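You operate a simulated robot arm through the tools that you are given. There is no shell and no other tool.

The job below is to be done with a simulated two-armed robot. You get a single attempt, and the scene is never put back.

TASK
Fit the black and pink cartridges in their own slots, lock the rack and reset it.
Fine: wait till all four rack lamps are green.

It is judged by the outcome, as a careful person would: the job done as asked, and still so three seconds after it is handed in. It fails if anything else is knocked over, pushed out of place, dropped, spilled or broken.

THE ROBOT
Two 6-joint arms with two-finger parallel grippers on one trunk that stands fixed in place. Base frame: the origin is at the foot of the trunk, x ahead of it, y to its left, z up. Units: m, rad, N and s.
The left shoulder is at [0.28, 0.185, 1.23], the right one opposite. With the tool pointing down near the work surface each hand reaches from about 0.54 to 0.94 m from the base axis, measured 20 degrees to its own side. Payload 1.57 kg a hand.
The tool frame of a hand sits at the grasp point between the pads (the TCP): z along the fingers, y along the line on which they close. The tips reach 0.03 m beyond it. The gripper opens to 0.08 m. The fingers are 0.017 m wide and 0.012 m thick; the gripper's body (0.04 by 0.082 m) begins 0.08 m behind the TCP.
Orientation is told as [roll, pitch, yaw] about the base's x, y, z axes, in that order, counted from this pose: with the fingers straight down and closing along the base's y, the tool's x points along the base's -x, its y along +y and its z along -z.

THE INTERFACE
- The arms move only by the tool nudge_tool. It takes "left_deltas", "right_deltas" or both (then of equal length, played together; a hand with none holds still); each is a list of rows, each an object (a shift or turn left out is 0, a gripper value left out holds the last) with "linear": the shift along the base's x, y, z in m, a list of three; "dr": the turn, a rotation vector about the base's x, y, z in rad, a list of three; "hand": the finger opening in m, from 0 to 0.08. In form: [{"linear": [tx, ty, tz], "dr": [rx, ry, rz], "hand": hand}, ...]. A call has 1 to 20 rows; each row is the pose to reach, as a shift and turn from the pose commanded when the call began. Rows are played at 5 a second. More than 0.05 m and 0.15 rad between two rows, or a gripper value outside its range, and nothing of the call is played. Where a pose cannot be reached the arm comes as near as it can. A force on the tool above 40 N (or 10 N above the force at the start of the call, whichever is more), or a blocked arm, ends the call early, and 0.2 s more pass. The fingers move at their own pace (about 0.153 m/s each) and stop on an object; they squeeze with about 31 N. The grip force told is the motor's: it shows also when the fingers shut on nothing. Time passes only in rows, and 0.2 s behind the last, so rows that repeat a pose let the fingers close. The reply holds the time, the measured pose of the TCP, the force on the tool along the base axes, the opening and the grip force, in the units named above and with some noise, with the torque about the TCP (base axes, N m) and any sound that the robot's microphone picked up, and new pictures: "pictures" is both (left out), scene, wrist or none (wrist: the cameras of the hands that moved).
- Cameras (640 x 400 px; columns grow to the right, rows downward): "scene" is now at [0.2417, 0.0106, 1.6771]; the picture's right is [0.12, -0.99, 0.00], its down [-0.67, -0.08, -0.74] and it looks along [0.74, 0.09, -0.67] (base axes); focal length 309 px, centre (320, 200). "left" rides on the left gripper at [0.072, 0.007, -0.122] in its tool frame; the picture's right is [-0.09, 1.00, 0.00], its down [-0.84, -0.08, -0.54] and it looks along [-0.54, -0.05, 0.84] (tool axes); focal length 238 px, centre (320, 200). "right" rides on the right gripper at [0.072, -0.007, -0.122] in its tool frame; the picture's right is [0.09, 1.00, 0.00], its down [-0.84, 0.08, -0.54] and it looks along [-0.54, 0.05, 0.84] (tool axes); focal length 238 px, centre (320, 200). There is no depth. A picture from a camera that has moved, and an enlarged one, comes with that camera's place and axes in the base frame and with its lens.
- slide_trunk(by): slides the trunk up (or, below 0, down) by that many m; the arms and the scene camera ride with it, the base frame stays. It gives what a move gives, with no picture.
- aim_head(pan, tilt): turns the head with the scene camera to pan (to the left, within 1.501 rad either way) and tilt (down, from -0.506 to 1.204), counted from straight ahead of the robot. It gives what a move gives, and a new picture of the scene camera.
- zoom(camera, box): a new picture of the part [left, top, right, bottom] of that camera's present view, enlarged. No time passes.
- sign_off(): hands the job in; it is judged then, once.

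Places have to be worked out from the pictures, the camera data and where the tool is seen. Open the grippers and draw the arms clear of the work before you hand the job in, unless the task says otherwise.

The tools are called after "Request:" as name(argument=value, ...) on one line, values as JSON. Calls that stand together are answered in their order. nudge_tool: Moves the arms, as the interface text tells. Its arguments: {"type":"object","properties":{"left_deltas":{"type":"array","items":{"type":"object","properties":{"linear":{"type":"array","items":{"type":"number"}},"dr":{"type":"array","items":{"type":"number"}},"hand":{"type":"number"}}}},"right_deltas":{"type":"array","items":{"type":"object","properties":{"linear":{"type":"array","items":{"type":"number"}},"dr":{"type":"array","items":{"type":"number"}},"hand":{"type":"number"}}}},"pictures":{"type":"string","enum":["both","scene","wrist","none"]}},"required":[]} The other tools are called the same way: slide_trunk (by) slides the trunk up or down; aim_head (pan, tilt) turns the head that bears the scene camera; zoom (camera, box) takes an enlarged picture of a part of a camera's view; sign_off () hands the job in.

At the start:

```text
time: 0.0
left_position: [0.5373, 0.2893, 1.4229]
left_tool_rot: [0.0, -0.001, 0.0]
left_contact_force: [0.5, -0.3, 0.4]
left_wrist_torque: [0.01, -0.03, 0.0]
left_opening: 0.0797
left_gripper_force: 0.2
right_position: [0.5474, -0.2096, 1.3675]
right_tool_rot: [0.0, 0.0, -0.002]
right_contact_force: [0.2, -0.3, -0.5]
right_wrist_torque: [0.0, 0.0, 0.01]
right_opening: 0.08
right_gripper_force: 0.0
trunk travel left (down, up): [-0.925, 0.065]
head pan, tilt: [0.117, 0.737]
```

scene: 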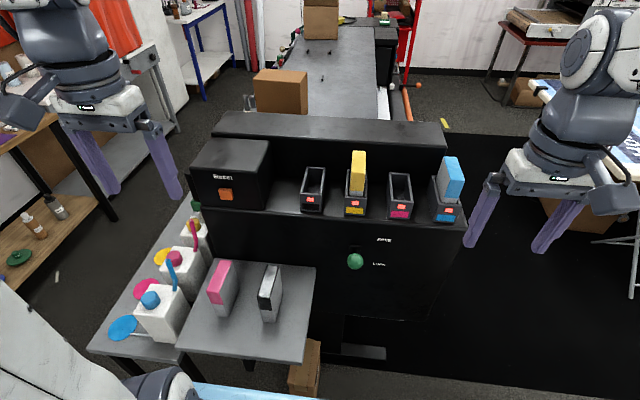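
right: 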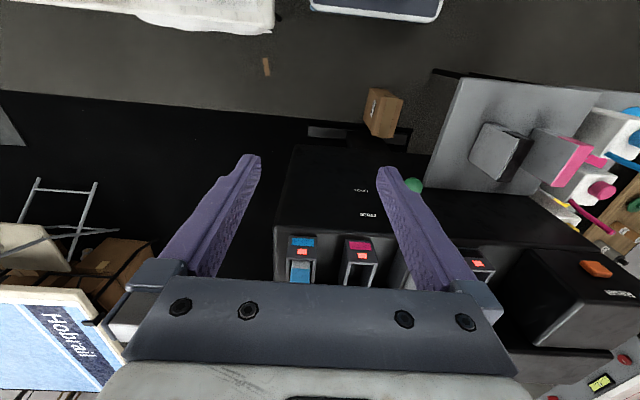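
left: 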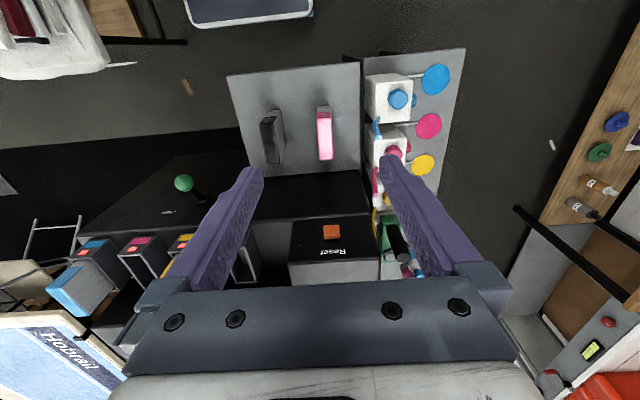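

The scene shows a rack with four slots (black, yellow, magenta, cyan), a green lever/knob on the front, a reset button on a box to the left, and pink and black cartridges on a tray. I'll zoom in for details first.

Request:
zoom(camera="scene", box=[180, 110, 480, 300])

Request:
zoom(camera="scene", box=[80, 200, 330, 370])

Request:
zoom(camera="left", box=[40, 60, 460, 320])

Request:
zoom(camera="right", box=[240, 80, 640, 360])

```text
2.11 times, centred on (330, 205) of scene
camera zoom: at [0.2417, 0.0106, 1.6771], right [0.12, -0.99, 0.0], down [-0.67, -0.08, -0.74], along [0.74, 0.09, -0.67], focal length 650 px, centre (299, 190)
```

zoom: 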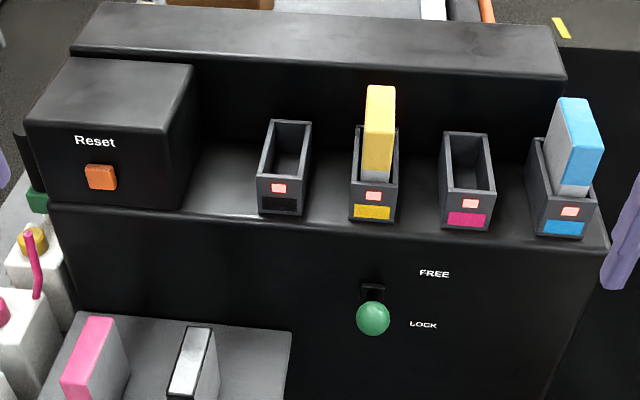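

```text
2.35 times, centred on (205, 285) of scene
camera zoom: at [0.2417, 0.0106, 1.6771], right [0.12, -0.99, 0.0], down [-0.67, -0.08, -0.74], along [0.74, 0.09, -0.67], focal length 727 px, centre (591, 0)
```

zoom: 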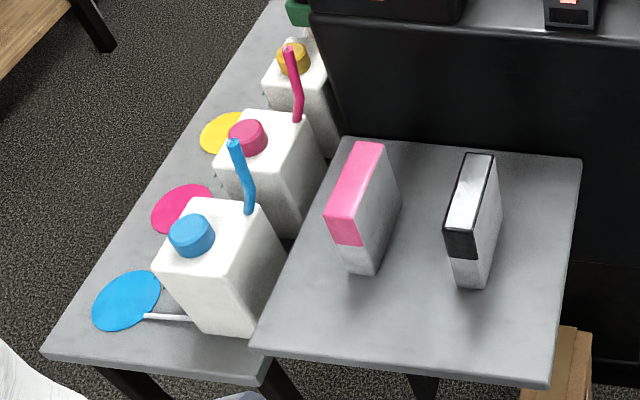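

```text
1.52 times, centred on (250, 190) of left
camera zoom: at [0.4648, 0.295, 1.5456], right [0.09, 1.0, 0.0], down [0.84, -0.08, 0.54], along [0.54, -0.05, -0.84], focal length 363 px, centre (427, 215)
```

zoom: 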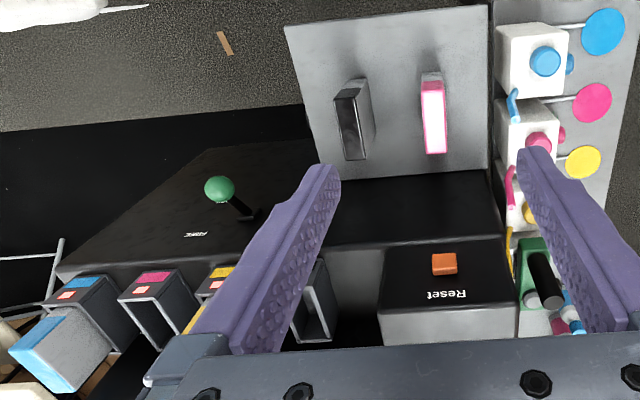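

```text
1.43 times, centred on (440, 220) of right
camera zoom: at [0.4746, -0.2178, 1.4898], right [-0.09, 1.0, 0.0], down [0.84, 0.08, 0.54], along [0.54, 0.05, -0.84], focal length 340 px, centre (149, 171)
```

zoom: 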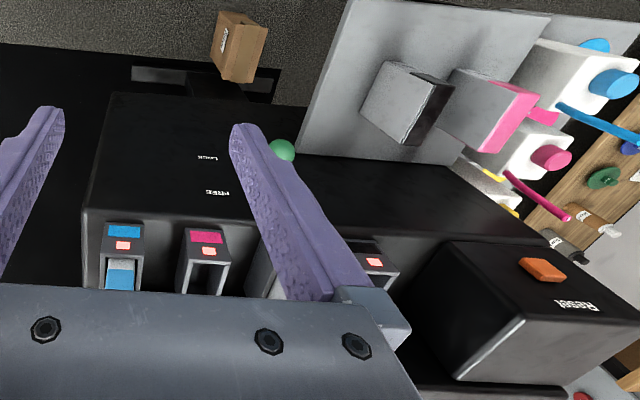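

I need precise locations, so I'm taking tighter enlargements of the cartridges, slots, lever and button in several views.

Request:
zoom(camera="scene", box=[190, 240, 320, 330])

Request:
zoom(camera="left", box=[220, 60, 380, 180])

Request:
zoom(camera="scene", box=[290, 140, 480, 280])

Request:
zoom(camera="left", box=[30, 150, 260, 320])

Request:
zoom(camera="right", box=[260, 130, 520, 300])

```text
4.44 times, centred on (255, 285) of scene
camera zoom: at [0.2417, 0.0106, 1.6771], right [0.12, -0.99, 0.0], down [-0.67, -0.08, -0.74], along [0.74, 0.09, -0.67], focal length 1373 px, centre (609, -178)
```

zoom: 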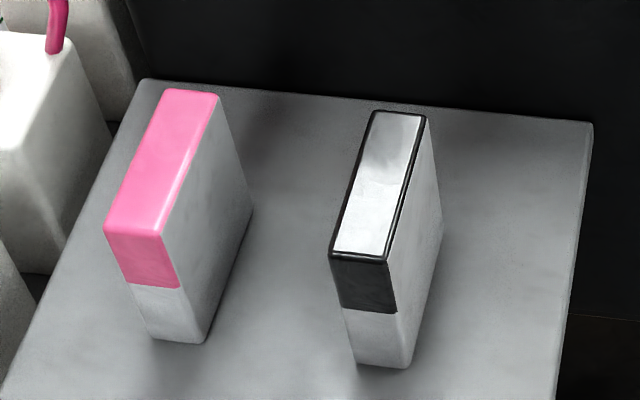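

```text
3.33 times, centred on (300, 120) of left
camera zoom: at [0.4648, 0.295, 1.5456], right [0.09, 1.0, 0.0], down [0.84, -0.08, 0.54], along [0.54, -0.05, -0.84], focal length 794 px, centre (387, 467)
```

zoom: 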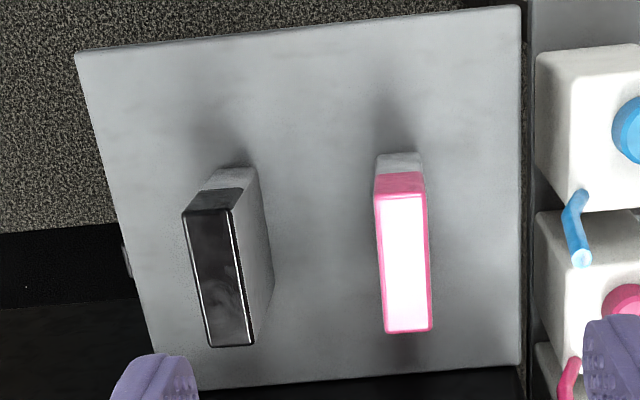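

```text
2.86 times, centred on (385, 210) of scene
camera zoom: at [0.2417, 0.0106, 1.6771], right [0.12, -0.99, 0.0], down [-0.67, -0.08, -0.74], along [0.74, 0.09, -0.67], focal length 883 px, centre (134, 171)
```

zoom: 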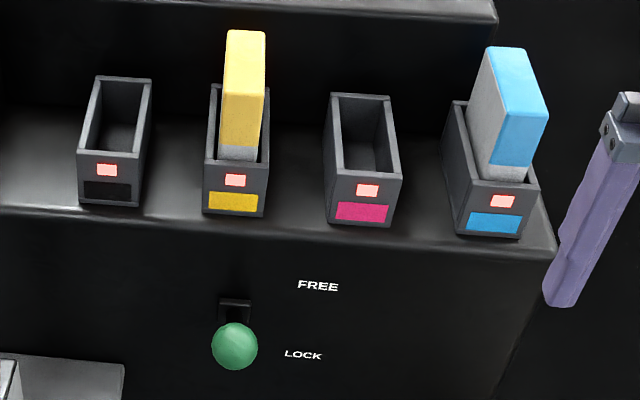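

```text
2.35 times, centred on (145, 235) of left
camera zoom: at [0.4648, 0.295, 1.5456], right [0.09, 1.0, 0.0], down [0.84, -0.08, 0.54], along [0.54, -0.05, -0.84], focal length 561 px, centre (732, 118)
```

zoom: 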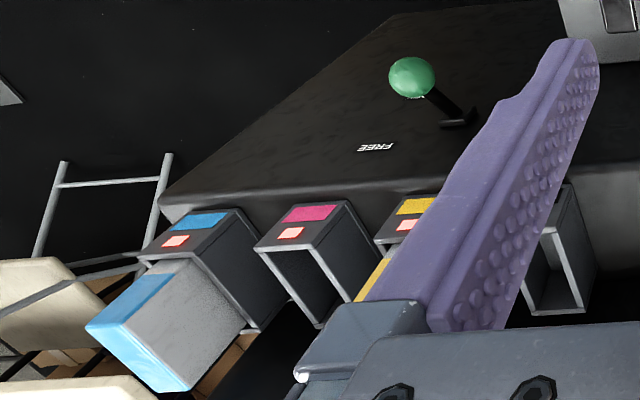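

```text
2.35 times, centred on (390, 215) of right
camera zoom: at [0.4746, -0.2178, 1.4898], right [-0.09, 1.0, 0.0], down [0.84, 0.08, 0.54], along [0.54, 0.05, -0.84], focal length 561 px, centre (155, 165)
```

zoom: 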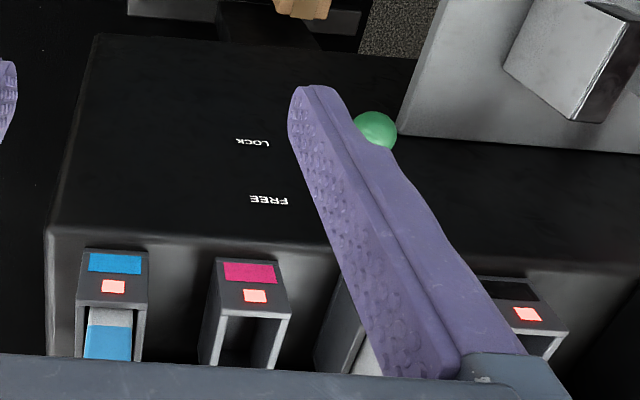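

Cartridges come out at about 0.087 x 0.030 x 0.115 m: black centred near (0.625, 0.175), pink near (0.626, 0.291), tops at z≈1.06. Next I zoom tightly on each slot, the lever and the button.

Request:
zoom(camera="scene", box=[292, 155, 342, 220])

Request:
zoom(camera="scene", box=[376, 160, 426, 225])

Request:
zoom(camera="scene", box=[330, 140, 380, 225])

Request:
zoom(camera="scene", box=[330, 230, 400, 280])

Request:
zoom(camera="scene", box=[180, 130, 280, 210])

Request:
zoom(camera="left", box=[150, 160, 230, 220])

Request:
zoom(camera="left", box=[280, 200, 390, 290])

```text
6.15 times, centred on (317, 188) of scene
camera zoom: at [0.2417, 0.0106, 1.6771], right [0.12, -0.99, 0.0], down [-0.67, -0.08, -0.74], along [0.74, 0.09, -0.67], focal length 1901 px, centre (338, 277)
```

zoom: 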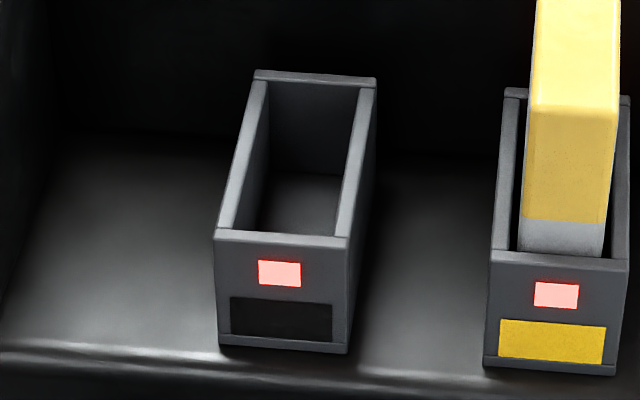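

```text
6.15 times, centred on (401, 192) of scene
camera zoom: at [0.2417, 0.0106, 1.6771], right [0.12, -0.99, 0.0], down [-0.67, -0.08, -0.74], along [0.74, 0.09, -0.67], focal length 1901 px, centre (-178, 246)
```

zoom: 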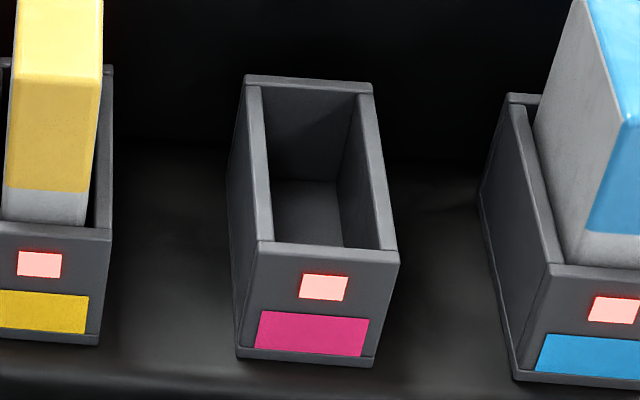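

```text
4.71 times, centred on (355, 182) of scene
camera zoom: at [0.2417, 0.0106, 1.6771], right [0.12, -0.99, 0.0], down [-0.67, -0.08, -0.74], along [0.74, 0.09, -0.67], focal length 1454 px, centre (155, 282)
```

zoom: 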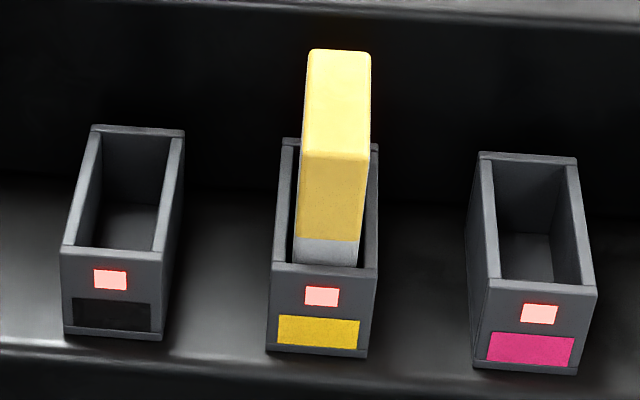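

```text
8.00 times, centred on (365, 255) of scene
camera zoom: at [0.2417, 0.0106, 1.6771], right [0.12, -0.99, 0.0], down [-0.67, -0.08, -0.74], along [0.74, 0.09, -0.67], focal length 2472 px, centre (-40, -240)
```

zoom: 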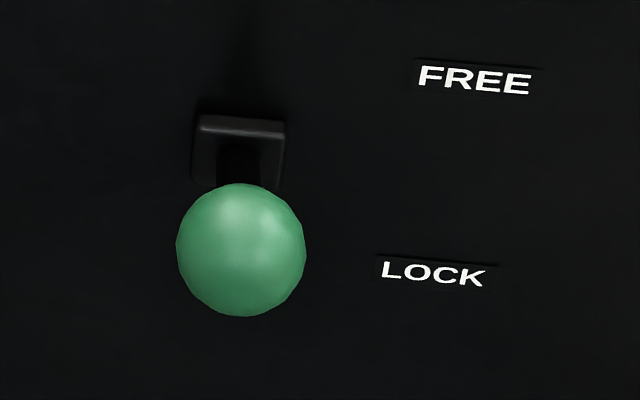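

```text
5.00 times, centred on (230, 170) of scene
camera zoom: at [0.2417, 0.0106, 1.6771], right [0.12, -0.99, 0.0], down [-0.67, -0.08, -0.74], along [0.74, 0.09, -0.67], focal length 1545 px, centre (770, 350)
```

zoom: 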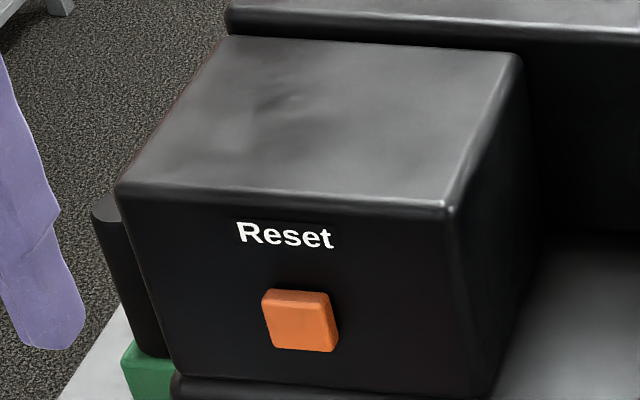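

```text
6.67 times, centred on (190, 190) of left
camera zoom: at [0.4648, 0.295, 1.5456], right [0.09, 1.0, 0.0], down [0.84, -0.08, 0.54], along [0.54, -0.05, -0.84], focal length 1589 px, centre (1187, 267)
```

zoom: 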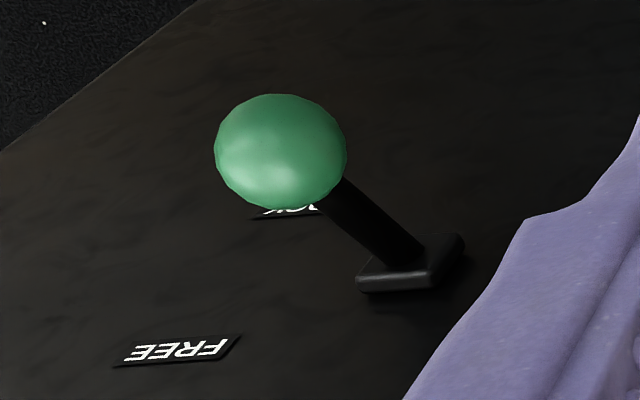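

```text
4.44 times, centred on (335, 245) of left
camera zoom: at [0.4648, 0.295, 1.5456], right [0.09, 1.0, 0.0], down [0.84, -0.08, 0.54], along [0.54, -0.05, -0.84], focal length 1059 px, centre (253, 0)
```

zoom: 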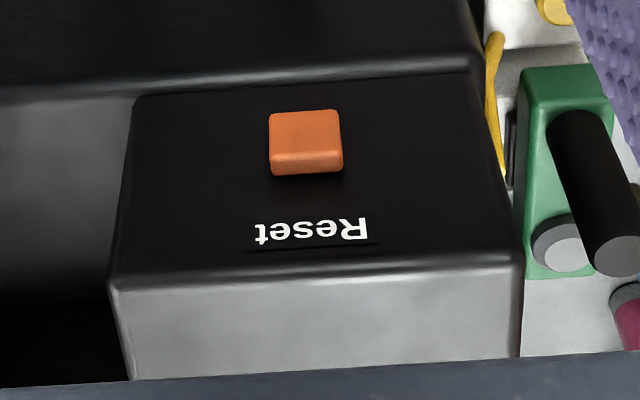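

Worked out so far:
- Slot openings are centred near (0.830, 0.095) for black and (0.830, -0.115) for magenta, with the rim at z≈1.203. The seated yellow cartridge top is at z≈1.27.
- The lever ball is near (0.684, -0.020, 1.091), up in FREE.
- The reset button is near (0.758, 0.291, 1.196) on the box's front face.

I'm moving the left hand above the black cartridge.

Request:
nudge_tool(left_deltas=[{"linear": [0.02, -0.03, 0], "hand": 0.08}, {"linear": [0.045, -0.06, -0.01], "hand": 0.08}, {"linear": [0.07, -0.09, -0.03], "hand": 0.08}, {"linear": [0.0877, -0.1148, -0.06], "hand": 0.08}, {"linear": [0.0877, -0.1148, -0.1], "hand": 0.08}, {"linear": [0.0877, -0.1148, -0.14], "hand": 0.08}, {"linear": [0.0877, -0.1148, -0.18], "hand": 0.08}, {"linear": [0.0877, -0.1148, -0.22], "hand": 0.08}, {"linear": [0.0877, -0.1148, -0.25], "hand": 0.08}, {"linear": [0.0877, -0.1148, -0.27], "hand": 0.08}, {"linear": [0.0877, -0.1148, -0.28], "hand": 0.08}, {"linear": [0.0877, -0.1148, -0.28], "hand": 0.08}], pictures="both")

```text
time: 2.6
left_position: [0.6235, 0.1741, 1.1428]
left_tool_rot: [0.0, 0.0, -0.001]
left_contact_force: [-0.5, -0.2, 0.6]
left_wrist_torque: [0.0, 0.01, -0.02]
left_opening: 0.08
left_gripper_force: 0.0
right_position: [0.5474, -0.2099, 1.3668]
right_tool_rot: [-0.001, 0.001, 0.0]
right_contact_force: [0.2, 0.0, 0.0]
right_wrist_torque: [0.05, 0.03, -0.01]
right_opening: 0.08
right_gripper_force: 0.1
trunk travel left (down, up): [-0.925, 0.065]
head pan, tilt: [0.117, 0.737]
camera scene: at [0.2418, 0.0106, 1.6771], right [0.12, -0.99, 0.0], down [-0.67, -0.08, -0.74], along [0.74, 0.09, -0.67], focal length 309 px, centre (320, 200)
camera left: at [0.5517, 0.18, 1.2659], right [0.09, 1.0, 0.0], down [0.84, -0.08, 0.54], along [0.54, -0.05, -0.84], focal length 238 px, centre (320, 200)
```

scene: 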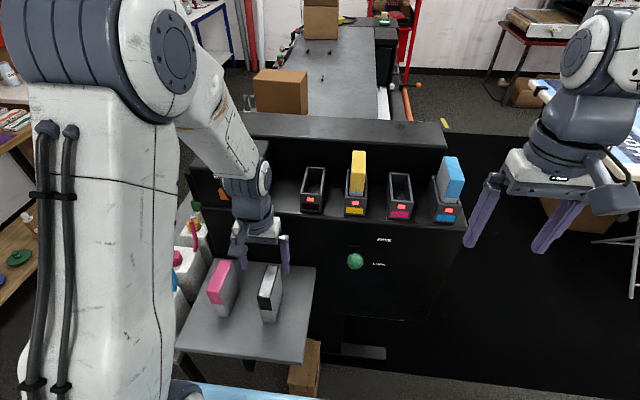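
left: 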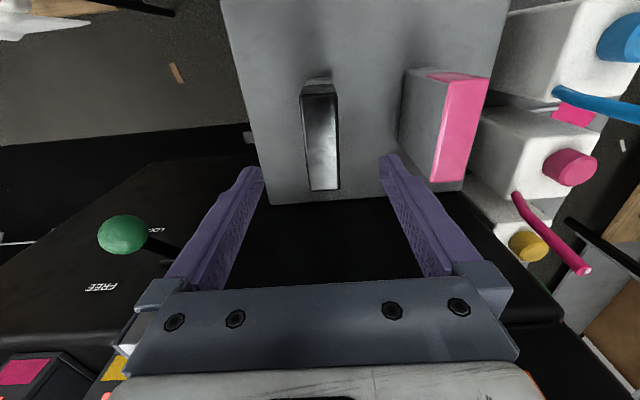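

The wrist camera puts the black cartridge at about (0.627, 0.1755), between the open fingers. I descend to TCP z≈1.04 with slow steps.

Request:
nudge_tool(left_deltas=[{"linear": [0.001, 0.001, -0.03], "hand": 0.08}, {"linear": [0.002, 0.001, -0.06], "hand": 0.08}, {"linear": [0.002, 0.001, -0.085], "hand": 0.08}, {"linear": [0.002, 0.001, -0.1], "hand": 0.08}, {"linear": [0.002, 0.001, -0.103], "hand": 0.08}, {"linear": [0.002, 0.001, -0.103], "hand": 0.08}], pictures="both")

```text
time: 4.0
left_position: [0.6274, 0.1751, 1.0396]
left_tool_rot: [0.001, 0.0, -0.002]
left_contact_force: [-0.4, -0.2, 0.0]
left_wrist_torque: [0.02, 0.01, 0.0]
left_opening: 0.0802
left_gripper_force: 0.0
right_position: [0.5466, -0.209, 1.3687]
right_tool_rot: [0.0, -0.003, 0.0]
right_contact_force: [0.3, -0.1, -0.3]
right_wrist_torque: [0.0, -0.03, 0.02]
right_opening: 0.08
right_gripper_force: 0.1
trunk travel left (down, up): [-0.925, 0.065]
head pan, tilt: [0.117, 0.737]
camera scene: at [0.2417, 0.0106, 1.6772], right [0.12, -0.99, 0.0], down [-0.67, -0.08, -0.74], along [0.74, 0.09, -0.67], focal length 309 px, centre (320, 200)
camera left: at [0.5548, 0.1814, 1.1625], right [0.09, 1.0, 0.0], down [0.84, -0.08, 0.54], along [0.54, -0.05, -0.84], focal length 238 px, centre (320, 200)
```

scene: 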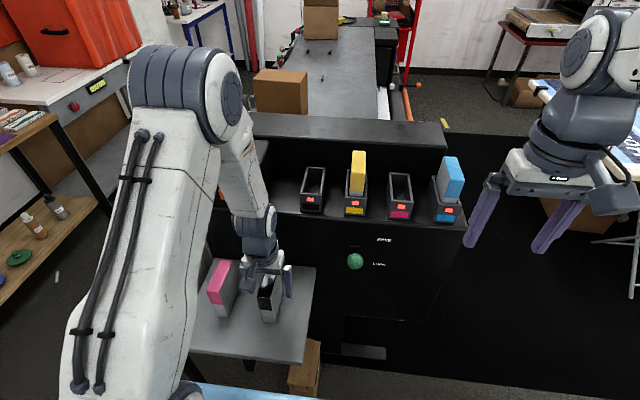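
left: 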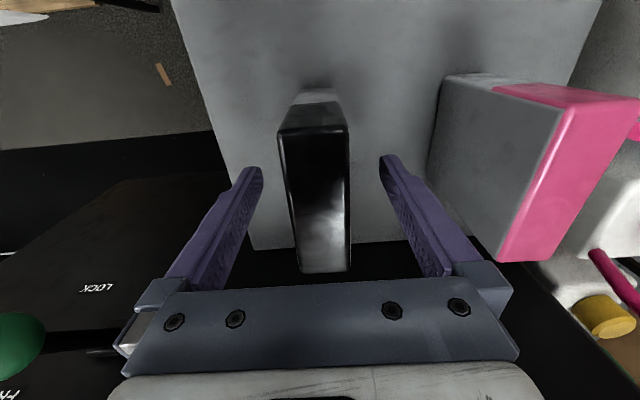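

The cartridge sits centred between the fingers. I'm closing the left hand on it.

Request:
nudge_tool(left_deltas=[{"hand": 0.035}, {"hand": 0.02}, {"hand": 0.015}, {"hand": 0.015}], pictures="wrist")

```text
time: 5.0
left_position: [0.6275, 0.1743, 1.039]
left_tool_rot: [0.0, -0.001, 0.0]
left_contact_force: [0.4, 0.4, 0.6]
left_wrist_torque: [0.02, -0.02, 0.01]
left_opening: 0.0319
left_gripper_force: 31.3
right_position: [0.5467, -0.2107, 1.3678]
right_tool_rot: [0.0, 0.0, 0.0]
right_contact_force: [0.3, -0.2, -0.2]
right_wrist_torque: [0.02, -0.02, -0.03]
right_opening: 0.0802
right_gripper_force: 0.1
trunk travel left (down, up): [-0.925, 0.065]
head pan, tilt: [0.117, 0.737]
camera left: at [0.5547, 0.1813, 1.1626], right [0.09, 1.0, 0.0], down [0.84, -0.08, 0.54], along [0.54, -0.05, -0.84], focal length 238 px, centre (320, 200)
```

left: 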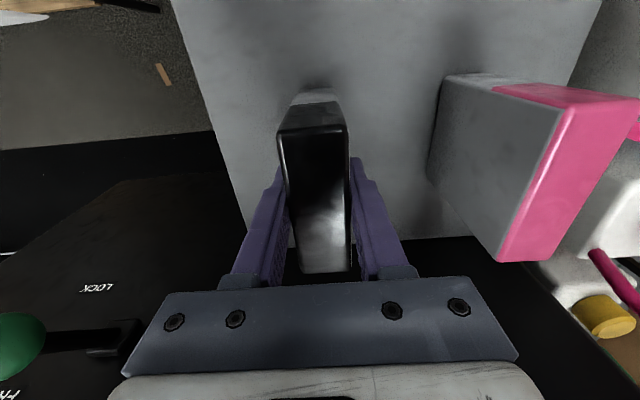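

Grip holds at 0.032 m opening with 31 N. I'm lifting straight up to TCP z≈1.34.

Request:
nudge_tool(left_deltas=[{"linear": [0, 0, 0.015], "hand": 0.015}, {"linear": [0, 0, 0.05], "hand": 0.015}, {"linear": [0, 0, 0.09], "hand": 0.015}, {"linear": [0, 0, 0.13], "hand": 0.015}, {"linear": [0, 0, 0.17], "hand": 0.015}, {"linear": [0, 0, 0.21], "hand": 0.015}, {"linear": [0, 0, 0.25], "hand": 0.015}, {"linear": [0, 0, 0.28], "hand": 0.015}, {"linear": [0, 0, 0.3], "hand": 0.015}, {"linear": [0, 0, 0.3], "hand": 0.015}], pictures="both")

```text
time: 7.2
left_position: [0.6256, 0.1742, 1.3393]
left_tool_rot: [-0.001, -0.001, 0.0]
left_contact_force: [0.0, 0.4, -3.7]
left_wrist_torque: [-0.04, -0.01, -0.02]
left_opening: 0.0317
left_gripper_force: 31.4
right_position: [0.5455, -0.2101, 1.3685]
right_tool_rot: [0.002, -0.001, -0.002]
right_contact_force: [0.5, -0.9, -0.4]
right_wrist_torque: [-0.01, 0.0, -0.01]
right_opening: 0.0797
right_gripper_force: 0.0
trunk travel left (down, up): [-0.925, 0.065]
head pan, tilt: [0.117, 0.737]
camera scene: at [0.2417, 0.0106, 1.6771], right [0.12, -0.99, 0.0], down [-0.67, -0.08, -0.74], along [0.74, 0.09, -0.67], focal length 309 px, centre (320, 200)
camera left: at [0.5539, 0.181, 1.4621], right [0.09, 1.0, 0.0], down [0.84, -0.08, 0.54], along [0.54, -0.05, -0.84], focal length 238 px, centre (320, 200)
```

scene: 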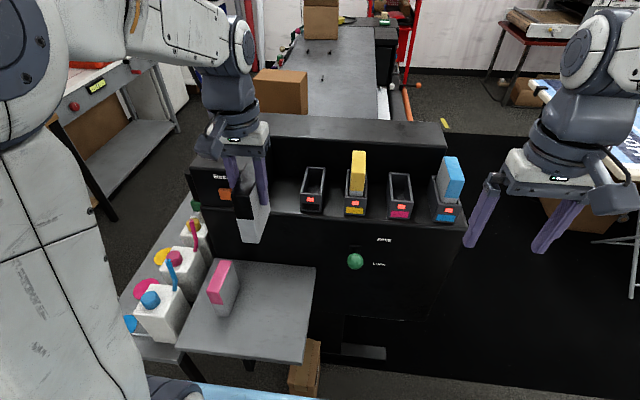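
left: 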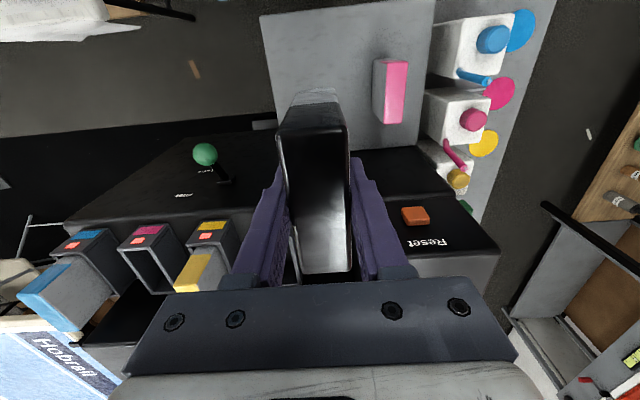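

Black cartridge is held level. I'm carrying it over the black slot at the same height.

Request:
nudge_tool(left_deltas=[{"linear": [0.02, -0.015, 0], "hand": 0.015}, {"linear": [0.055, -0.03, 0], "hand": 0.015}, {"linear": [0.09, -0.045, 0], "hand": 0.015}, {"linear": [0.125, -0.06, 0], "hand": 0.015}, {"linear": [0.16, -0.07, 0], "hand": 0.015}, {"linear": [0.185, -0.08, 0], "hand": 0.015}, {"linear": [0.2, -0.08, 0], "hand": 0.015}, {"linear": [0.204, -0.08, 0], "hand": 0.015}, {"linear": [0.204, -0.08, 0], "hand": 0.015}], pictures="both")

Request:
zoom(camera="scene", box=[280, 120, 380, 220])

```text
time: 9.2
left_position: [0.8301, 0.0951, 1.3396]
left_tool_rot: [0.0, -0.002, 0.0]
left_contact_force: [-0.2, -0.5, -3.1]
left_wrist_torque: [0.03, 0.02, 0.01]
left_opening: 0.032
left_gripper_force: 31.5
right_position: [0.5472, -0.2102, 1.3675]
right_tool_rot: [0.001, 0.0, 0.0]
right_contact_force: [0.2, 0.8, -0.4]
right_wrist_torque: [-0.02, 0.01, -0.01]
right_opening: 0.0798
right_gripper_force: 0.0
trunk travel left (down, up): [-0.925, 0.065]
head pan, tilt: [0.117, 0.737]
camera scene: at [0.2418, 0.0105, 1.6771], right [0.12, -0.99, 0.0], down [-0.67, -0.08, -0.74], along [0.74, 0.09, -0.67], focal length 309 px, centre (320, 200)
camera left: at [0.7587, 0.1013, 1.4625], right [0.09, 1.0, 0.0], down [0.84, -0.08, 0.54], along [0.54, -0.05, -0.84], focal length 238 px, centre (320, 200)
```

scene: 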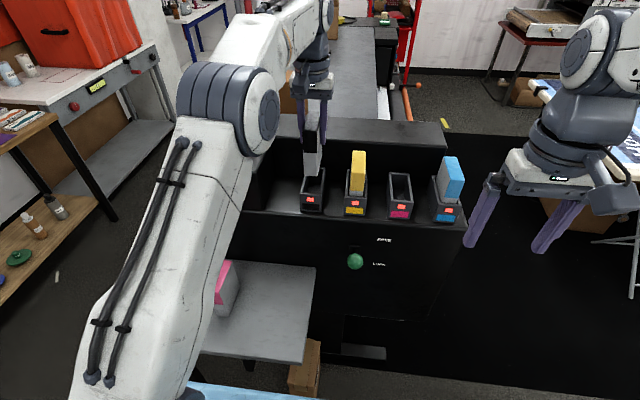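
left: 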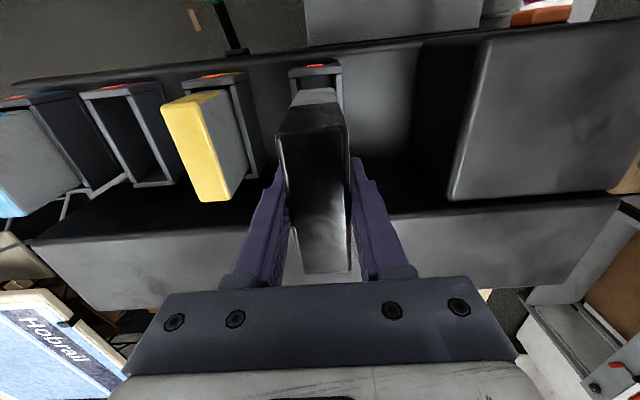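

```text
4.00 times, centred on (330, 170) of scene
camera zoom: at [0.2418, 0.0105, 1.6771], right [0.12, -0.99, 0.0], down [-0.67, -0.08, -0.74], along [0.74, 0.09, -0.67], focal length 1236 px, centre (280, 320)
```

zoom: 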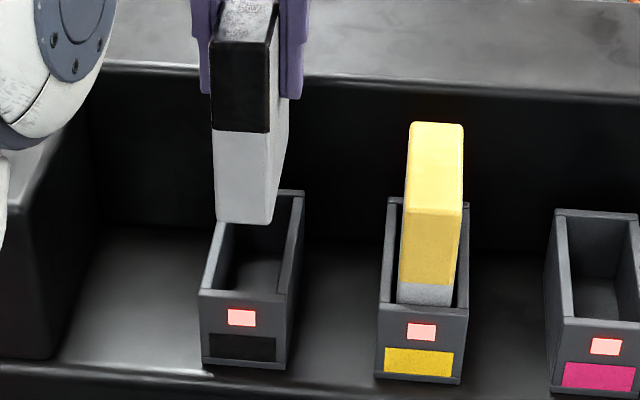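

The cartridge hangs right above the black slot, with y looking centred. I lower it to just above the rim to check the x alignment against the slot edges.

Request:
nudge_tool(left_deltas=[{"linear": [0, 0, -0.015], "hand": 0.015}, {"linear": [0, 0, -0.03], "hand": 0.015}, {"linear": [0, 0, -0.036], "hand": 0.015}, {"linear": [0, 0, -0.036], "hand": 0.015}], pictures="wrist")

Request:
zoom(camera="scene", box=[292, 145, 372, 215])

Request:
zoom(camera="left", box=[240, 40, 400, 140])

Request:
zoom(camera="right", box=[420, 160, 560, 300])

```text
time: 10.2
left_position: [0.8306, 0.0963, 1.305]
left_tool_rot: [0.0, -0.001, 0.0]
left_contact_force: [-0.1, 0.1, -1.9]
left_wrist_torque: [-0.01, -0.01, 0.02]
left_opening: 0.0316
left_gripper_force: 31.0
right_position: [0.5468, -0.2095, 1.3662]
right_tool_rot: [0.0, 0.0, 0.001]
right_contact_force: [0.2, 0.1, -0.5]
right_wrist_torque: [0.01, -0.02, 0.0]
right_opening: 0.0801
right_gripper_force: 0.1
trunk travel left (down, up): [-0.925, 0.065]
head pan, tilt: [0.117, 0.737]
camera left: at [0.7592, 0.1023, 1.427], right [0.09, 1.0, 0.0], down [0.84, -0.08, 0.54], along [0.54, -0.05, -0.84], focal length 238 px, centre (320, 200)
```

left: 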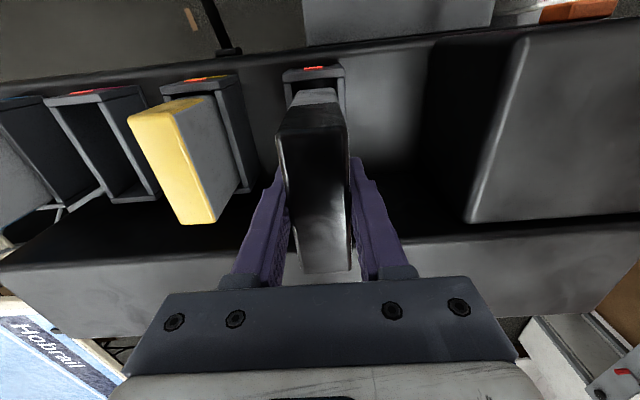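

```text
5.71 times, centred on (332, 180) of scene
camera zoom: at [0.2419, 0.0106, 1.6771], right [0.12, -0.99, 0.0], down [-0.67, -0.08, -0.74], along [0.74, 0.09, -0.67], focal length 1766 px, centre (251, 314)
```

zoom: 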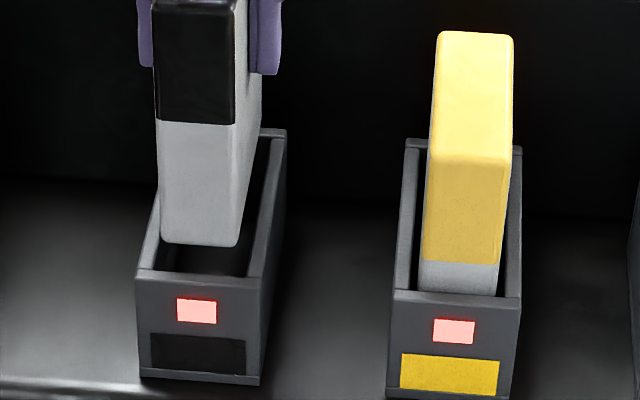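

```text
4.00 times, centred on (320, 90) of left
camera zoom: at [0.7592, 0.1023, 1.427], right [0.09, 1.0, 0.0], down [0.84, -0.08, 0.54], along [0.54, -0.05, -0.84], focal length 953 px, centre (320, 640)
```

zoom: 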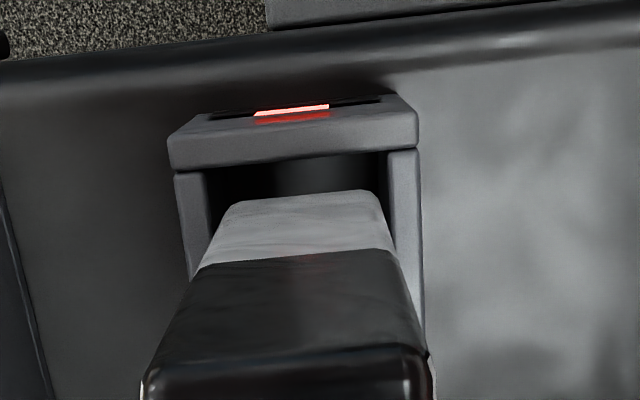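

```text
2.86 times, centred on (490, 230) of right
camera zoom: at [0.4747, -0.2178, 1.4897], right [-0.09, 1.0, 0.0], down [0.84, 0.08, 0.54], along [0.54, 0.05, -0.84], focal length 681 px, centre (-166, 114)
```

zoom: 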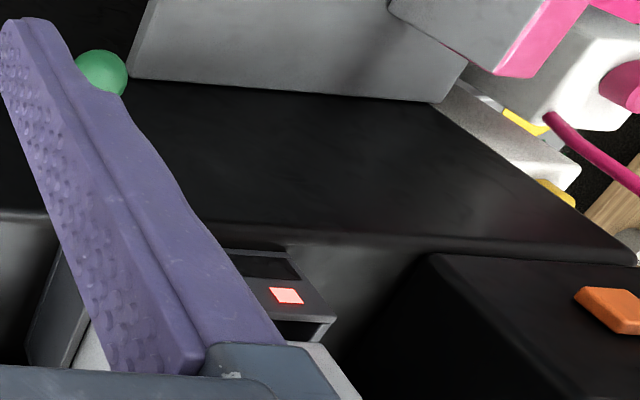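

Wrist view shows about 4 mm clearance front and back; y needs about -1.5 mm. I lower it slowly into the slot with that correction, watching the force.

Request:
nudge_tool(left_deltas=[{"linear": [0, -0.0015, 0], "hand": 0.015}, {"linear": [0, -0.0015, -0.01], "hand": 0.015}, {"linear": [0, -0.0015, -0.02], "hand": 0.015}, {"linear": [0, -0.0015, -0.03], "hand": 0.015}, {"linear": [0, -0.0015, -0.04], "hand": 0.015}, {"linear": [0, -0.0015, -0.047], "hand": 0.015}, {"linear": [0, -0.0015, -0.05], "hand": 0.015}, {"linear": [0, -0.0015, -0.05], "hand": 0.015}], pictures="wrist")

Request:
zoom(camera="scene", box=[292, 145, 372, 215])

```text
time: 12.0
left_position: [0.8305, 0.0938, 1.2539]
left_tool_rot: [-0.001, 0.001, 0.0]
left_contact_force: [0.4, -0.1, -3.0]
left_wrist_torque: [0.02, -0.02, -0.01]
left_opening: 0.0318
left_gripper_force: 30.9
right_position: [0.5469, -0.2096, 1.3673]
right_tool_rot: [0.002, -0.001, 0.001]
right_contact_force: [-0.1, -0.1, 0.0]
right_wrist_torque: [0.0, 0.01, 0.02]
right_opening: 0.0801
right_gripper_force: 0.2
trunk travel left (down, up): [-0.925, 0.065]
head pan, tilt: [0.117, 0.737]
camera left: at [0.7587, 0.0997, 1.3768], right [0.09, 1.0, 0.0], down [0.84, -0.08, 0.54], along [0.54, -0.05, -0.84], focal length 238 px, centre (320, 200)
```

left: 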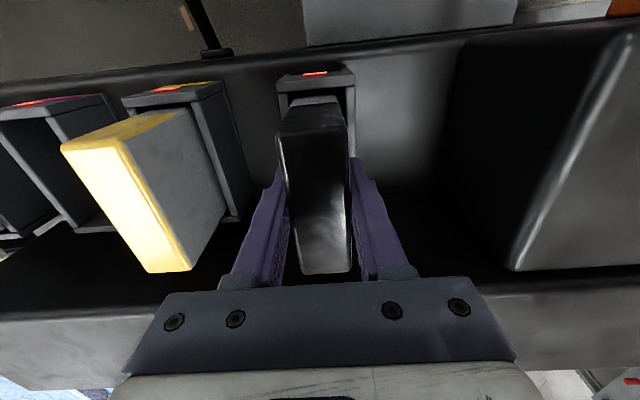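

```text
5.71 times, centred on (332, 180) of scene
camera zoom: at [0.2419, 0.0106, 1.6771], right [0.12, -0.99, 0.0], down [-0.67, -0.08, -0.74], along [0.74, 0.09, -0.67], focal length 1766 px, centre (251, 314)
```

zoom: 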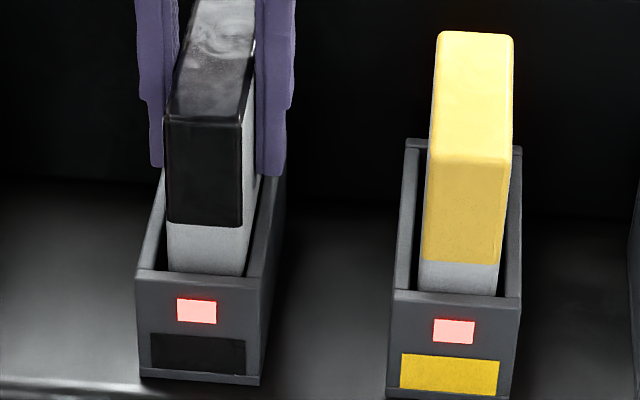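

It's in the slot with no contact force, but shows more grey than the seated yellow one. I continue lowering in small steps until it bottoms out.

Request:
nudge_tool(left_deltas=[{"linear": [0, 0, -0.002], "hand": 0.015}, {"linear": [0, 0, -0.004], "hand": 0.015}, {"linear": [0, 0, -0.006], "hand": 0.015}, {"linear": [0, 0, -0.008], "hand": 0.015}, {"linear": [0, 0, -0.01], "hand": 0.015}, {"linear": [0, 0, -0.01], "hand": 0.015}], pictures="wrist")

Request:
zoom(camera="scene", box=[292, 145, 372, 215])

```text
time: 13.4
left_position: [0.8307, 0.0925, 1.246]
left_tool_rot: [-0.001, -0.004, -0.001]
left_contact_force: [-1.1, 1.0, 16.8]
left_wrist_torque: [0.04, 0.6, -0.04]
left_opening: 0.0319
left_gripper_force: 30.6
right_position: [0.5457, -0.2103, 1.3681]
right_tool_rot: [0.001, 0.0, -0.002]
right_contact_force: [0.6, -0.5, -0.7]
right_wrist_torque: [-0.02, 0.03, 0.0]
right_opening: 0.08
right_gripper_force: 0.0
trunk travel left (down, up): [-0.925, 0.065]
head pan, tilt: [0.117, 0.737]
camera left: at [0.7584, 0.0997, 1.3687], right [0.09, 1.0, 0.0], down [0.83, -0.08, 0.55], along [0.54, -0.05, -0.84], focal length 238 px, centre (320, 200)
```

left: 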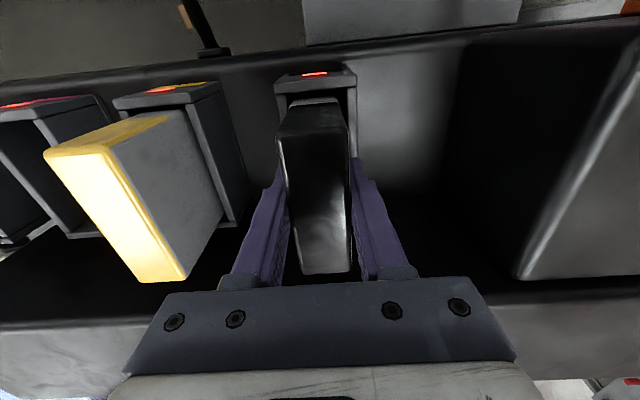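

```text
5.71 times, centred on (332, 180) of scene
camera zoom: at [0.2407, 0.0105, 1.6776], right [0.12, -0.99, 0.0], down [-0.67, -0.08, -0.74], along [0.74, 0.09, -0.67], focal length 1766 px, centre (251, 314)
```

zoom: 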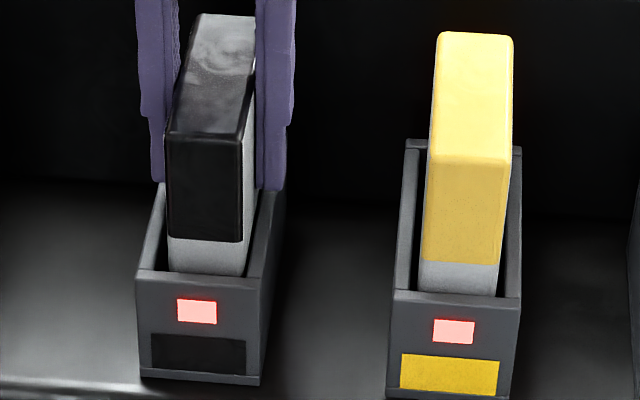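

Contact at z≈1.246 with about 20 N, and the visible grey strip now matches the yellow one's, so it's bottomed out. I ease off slightly and open the left fingers.

Request:
nudge_tool(left_deltas=[{"linear": [0, 0, 0.002], "hand": 0.015}, {"linear": [0, 0, 0.002], "hand": 0.04}, {"linear": [0, 0, 0.002], "hand": 0.06}, {"linear": [0, 0, 0.002], "hand": 0.06}], pictures="wrist")

Request:
zoom(camera="scene", box=[292, 145, 372, 215])

```text
time: 14.4
left_position: [0.8319, 0.0928, 1.2453]
left_tool_rot: [0.002, 0.002, 0.0]
left_contact_force: [-0.5, 0.1, -0.4]
left_wrist_torque: [0.03, 0.03, 0.0]
left_opening: 0.0601
left_gripper_force: 0.1
right_position: [0.5466, -0.2103, 1.3677]
right_tool_rot: [-0.001, 0.001, 0.0]
right_contact_force: [-0.1, 0.6, 0.2]
right_wrist_torque: [-0.01, 0.04, 0.02]
right_opening: 0.08
right_gripper_force: 0.1
trunk travel left (down, up): [-0.925, 0.065]
head pan, tilt: [0.117, 0.737]
camera left: at [0.7593, 0.0991, 1.3682], right [0.09, 1.0, 0.0], down [0.84, -0.08, 0.54], along [0.54, -0.05, -0.84], focal length 238 px, centre (320, 200)
```

left: 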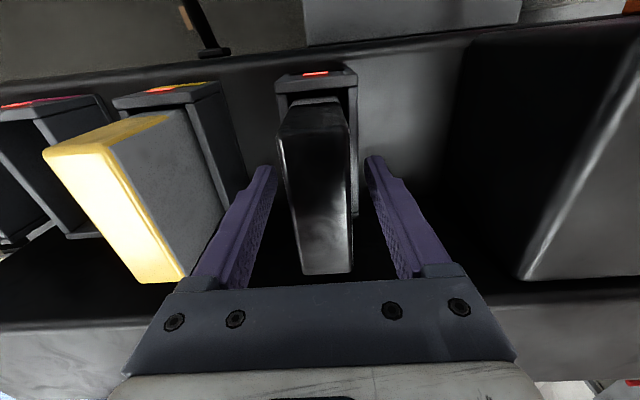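

```text
5.71 times, centred on (332, 180) of scene
camera zoom: at [0.2419, 0.0105, 1.6771], right [0.12, -0.99, 0.0], down [-0.67, -0.08, -0.74], along [0.74, 0.09, -0.67], focal length 1766 px, centre (251, 314)
```

zoom: 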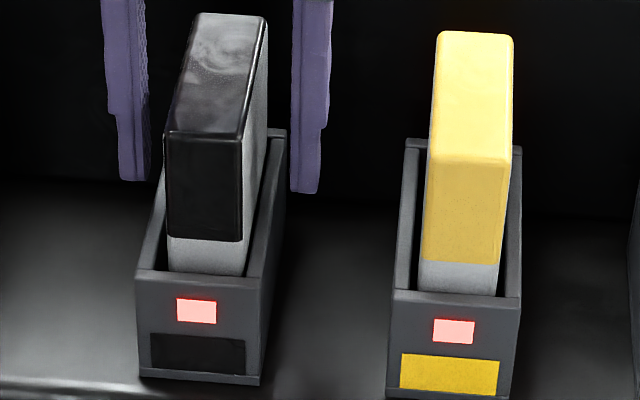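

Black sits in its slot like the yellow one. I raise the left hand straight up off it and draw it back toward its own side.

Request:
nudge_tool(left_deltas=[{"linear": [0, 0.0015, 0.02], "hand": 0.06}, {"linear": [0, 0.0015, 0.05], "hand": 0.06}, {"linear": [0, 0.0015, 0.09], "hand": 0.06}, {"linear": [0, 0.0015, 0.13], "hand": 0.06}, {"linear": [-0.03, 0.02, 0.15], "hand": 0.06}, {"linear": [-0.07, 0.04, 0.16], "hand": 0.06}, {"linear": [-0.11, 0.06, 0.17], "hand": 0.06}, {"linear": [-0.15, 0.08, 0.18], "hand": 0.06}, {"linear": [-0.19, 0.1, 0.185], "hand": 0.06}, {"linear": [-0.225, 0.13, 0.19], "hand": 0.06}, {"linear": [-0.255, 0.16, 0.19], "hand": 0.06}, {"linear": [-0.28, 0.195, 0.19], "hand": 0.06}, {"linear": [-0.3, 0.235, 0.19], "hand": 0.06}, {"linear": [-0.31, 0.275, 0.19], "hand": 0.06}, {"linear": [-0.32, 0.315, 0.19], "hand": 0.06}, {"linear": [-0.33, 0.355, 0.19], "hand": 0.06}, {"linear": [-0.34, 0.39, 0.19], "hand": 0.06}, {"linear": [-0.34, 0.39, 0.19], "hand": 0.06}], pictures="both")

Request:
zoom(camera="scene", box=[180, 130, 480, 330])

```text
time: 18.2
left_position: [0.4899, 0.483, 1.4371]
left_tool_rot: [0.0, 0.0, 0.0]
left_contact_force: [-0.1, 0.9, 0.1]
left_wrist_torque: [-0.01, -0.01, -0.02]
left_opening: 0.0601
left_gripper_force: 0.0
right_position: [0.5462, -0.21, 1.3664]
right_tool_rot: [-0.001, 0.0, -0.001]
right_contact_force: [0.0, -0.3, -0.4]
right_wrist_torque: [-0.01, 0.02, -0.02]
right_opening: 0.08
right_gripper_force: 0.1
trunk travel left (down, up): [-0.925, 0.065]
head pan, tilt: [0.117, 0.737]
camera scene: at [0.2417, 0.0108, 1.6772], right [0.12, -0.99, 0.0], down [-0.67, -0.08, -0.74], along [0.74, 0.09, -0.67], focal length 309 px, centre (320, 200)
camera left: at [0.4183, 0.4907, 1.5598], right [0.09, 1.0, 0.0], down [0.84, -0.08, 0.54], along [0.54, -0.05, -0.84], focal length 238 px, centre (320, 200)
```

scene: 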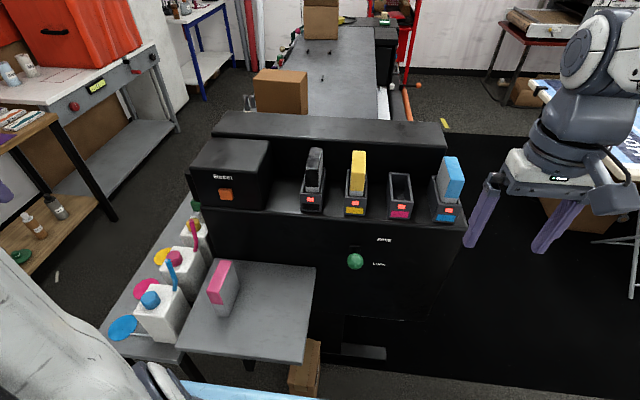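
left: 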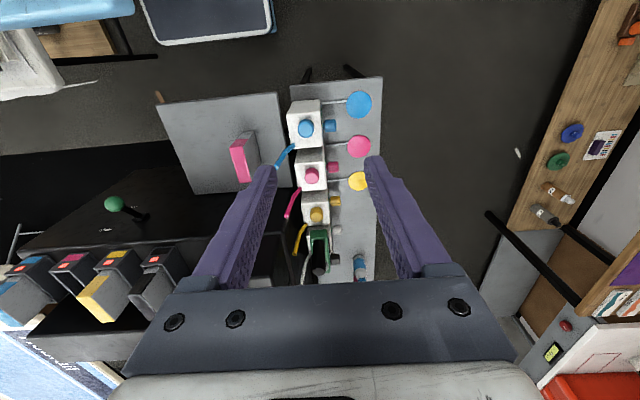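

```text
2.00 times, centred on (330, 230) of scene
camera zoom: at [0.2417, 0.0108, 1.6772], right [0.12, -0.99, 0.0], down [-0.67, -0.08, -0.74], along [0.74, 0.09, -0.67], focal length 618 px, centre (300, 140)
```

zoom: 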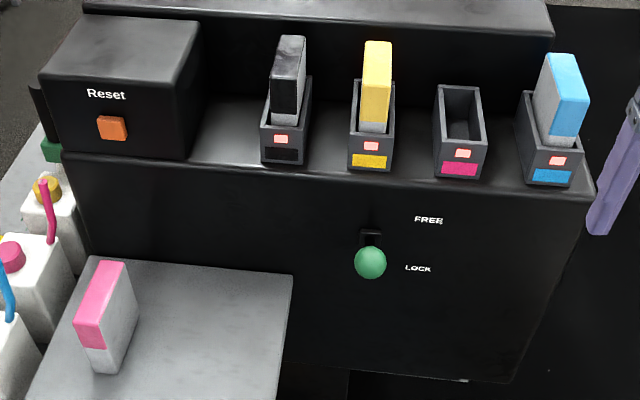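

Black is in place. The right hand will fetch the pink one, so I shift the left hand further out to its side while the right sweeps across, descending to above the pink cartridge.

Request:
nudge_tool(right_deltas=[{"linear": [0.005, 0.04, -0.01], "hand": 0.07}, {"linear": [0.01, 0.08, -0.02], "hand": 0.07}, {"linear": [0.02, 0.12, -0.035], "hand": 0.07}, {"linear": [0.03, 0.16, -0.05], "hand": 0.07}, {"linear": [0.04, 0.2, -0.07], "hand": 0.07}, {"linear": [0.05, 0.24, -0.09], "hand": 0.07}, {"linear": [0.055, 0.28, -0.11], "hand": 0.07}, {"linear": [0.06, 0.31, -0.125], "hand": 0.07}, {"linear": [0.065, 0.34, -0.14], "hand": 0.07}], left_deltas=[{"linear": [-0.005, 0.015, 0]}, {"linear": [-0.01, 0.03, 0]}, {"linear": [-0.015, 0.045, 0]}, {"linear": [-0.02, 0.06, 0]}, {"linear": [-0.03, 0.08, 0]}, {"linear": [-0.035, 0.09, 0]}, {"linear": [-0.04, 0.1, 0]}, {"linear": [-0.04, 0.1, 0]}, {"linear": [-0.04, 0.1, 0]}], pictures="both")

```text
time: 20.2
left_position: [0.4492, 0.5822, 1.435]
left_tool_rot: [0.0, 0.0, 0.0]
left_contact_force: [-0.1, 0.4, -1.4]
left_wrist_torque: [0.03, 0.01, 0.0]
left_opening: 0.0601
left_gripper_force: 0.1
right_position: [0.6124, 0.1316, 1.2288]
right_tool_rot: [-0.001, 0.0, 0.0]
right_contact_force: [-1.2, -0.4, 0.8]
right_wrist_torque: [0.02, -0.01, 0.0]
right_opening: 0.07
right_gripper_force: 0.0
trunk travel left (down, up): [-0.925, 0.065]
head pan, tilt: [0.117, 0.737]
camera scene: at [0.2418, 0.0107, 1.6771], right [0.12, -0.99, 0.0], down [-0.67, -0.08, -0.74], along [0.74, 0.09, -0.67], focal length 309 px, centre (320, 200)
camera right: at [0.5394, 0.1229, 1.3511], right [-0.09, 1.0, 0.0], down [0.84, 0.08, 0.54], along [0.54, 0.05, -0.84], focal length 238 px, centre (320, 200)
camera left: at [0.3784, 0.5893, 1.5583], right [0.09, 1.0, 0.0], down [0.84, -0.08, 0.54], along [0.54, -0.05, -0.84], focal length 238 px, centre (320, 200)
```

scene: 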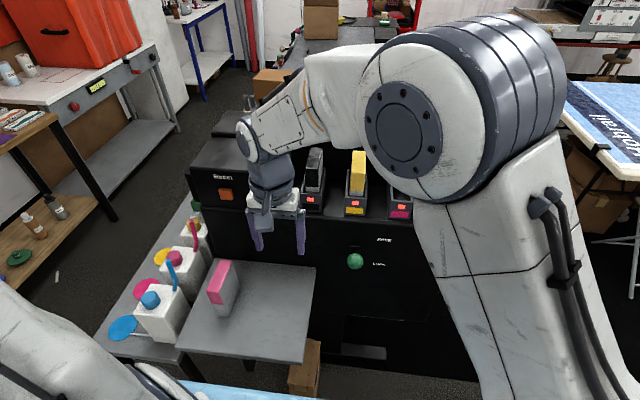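
right: 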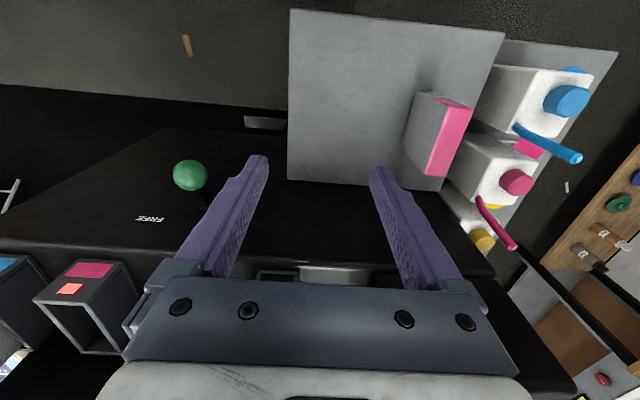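
left: 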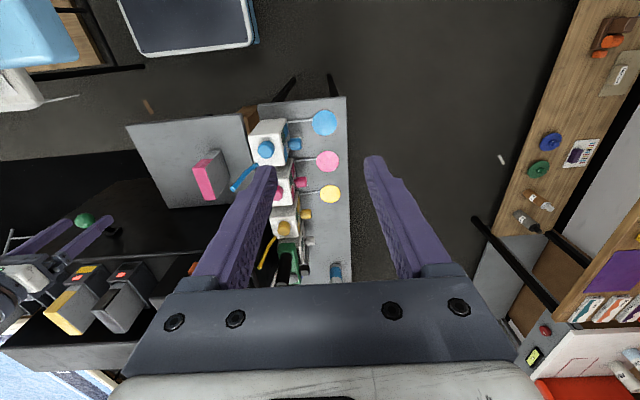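

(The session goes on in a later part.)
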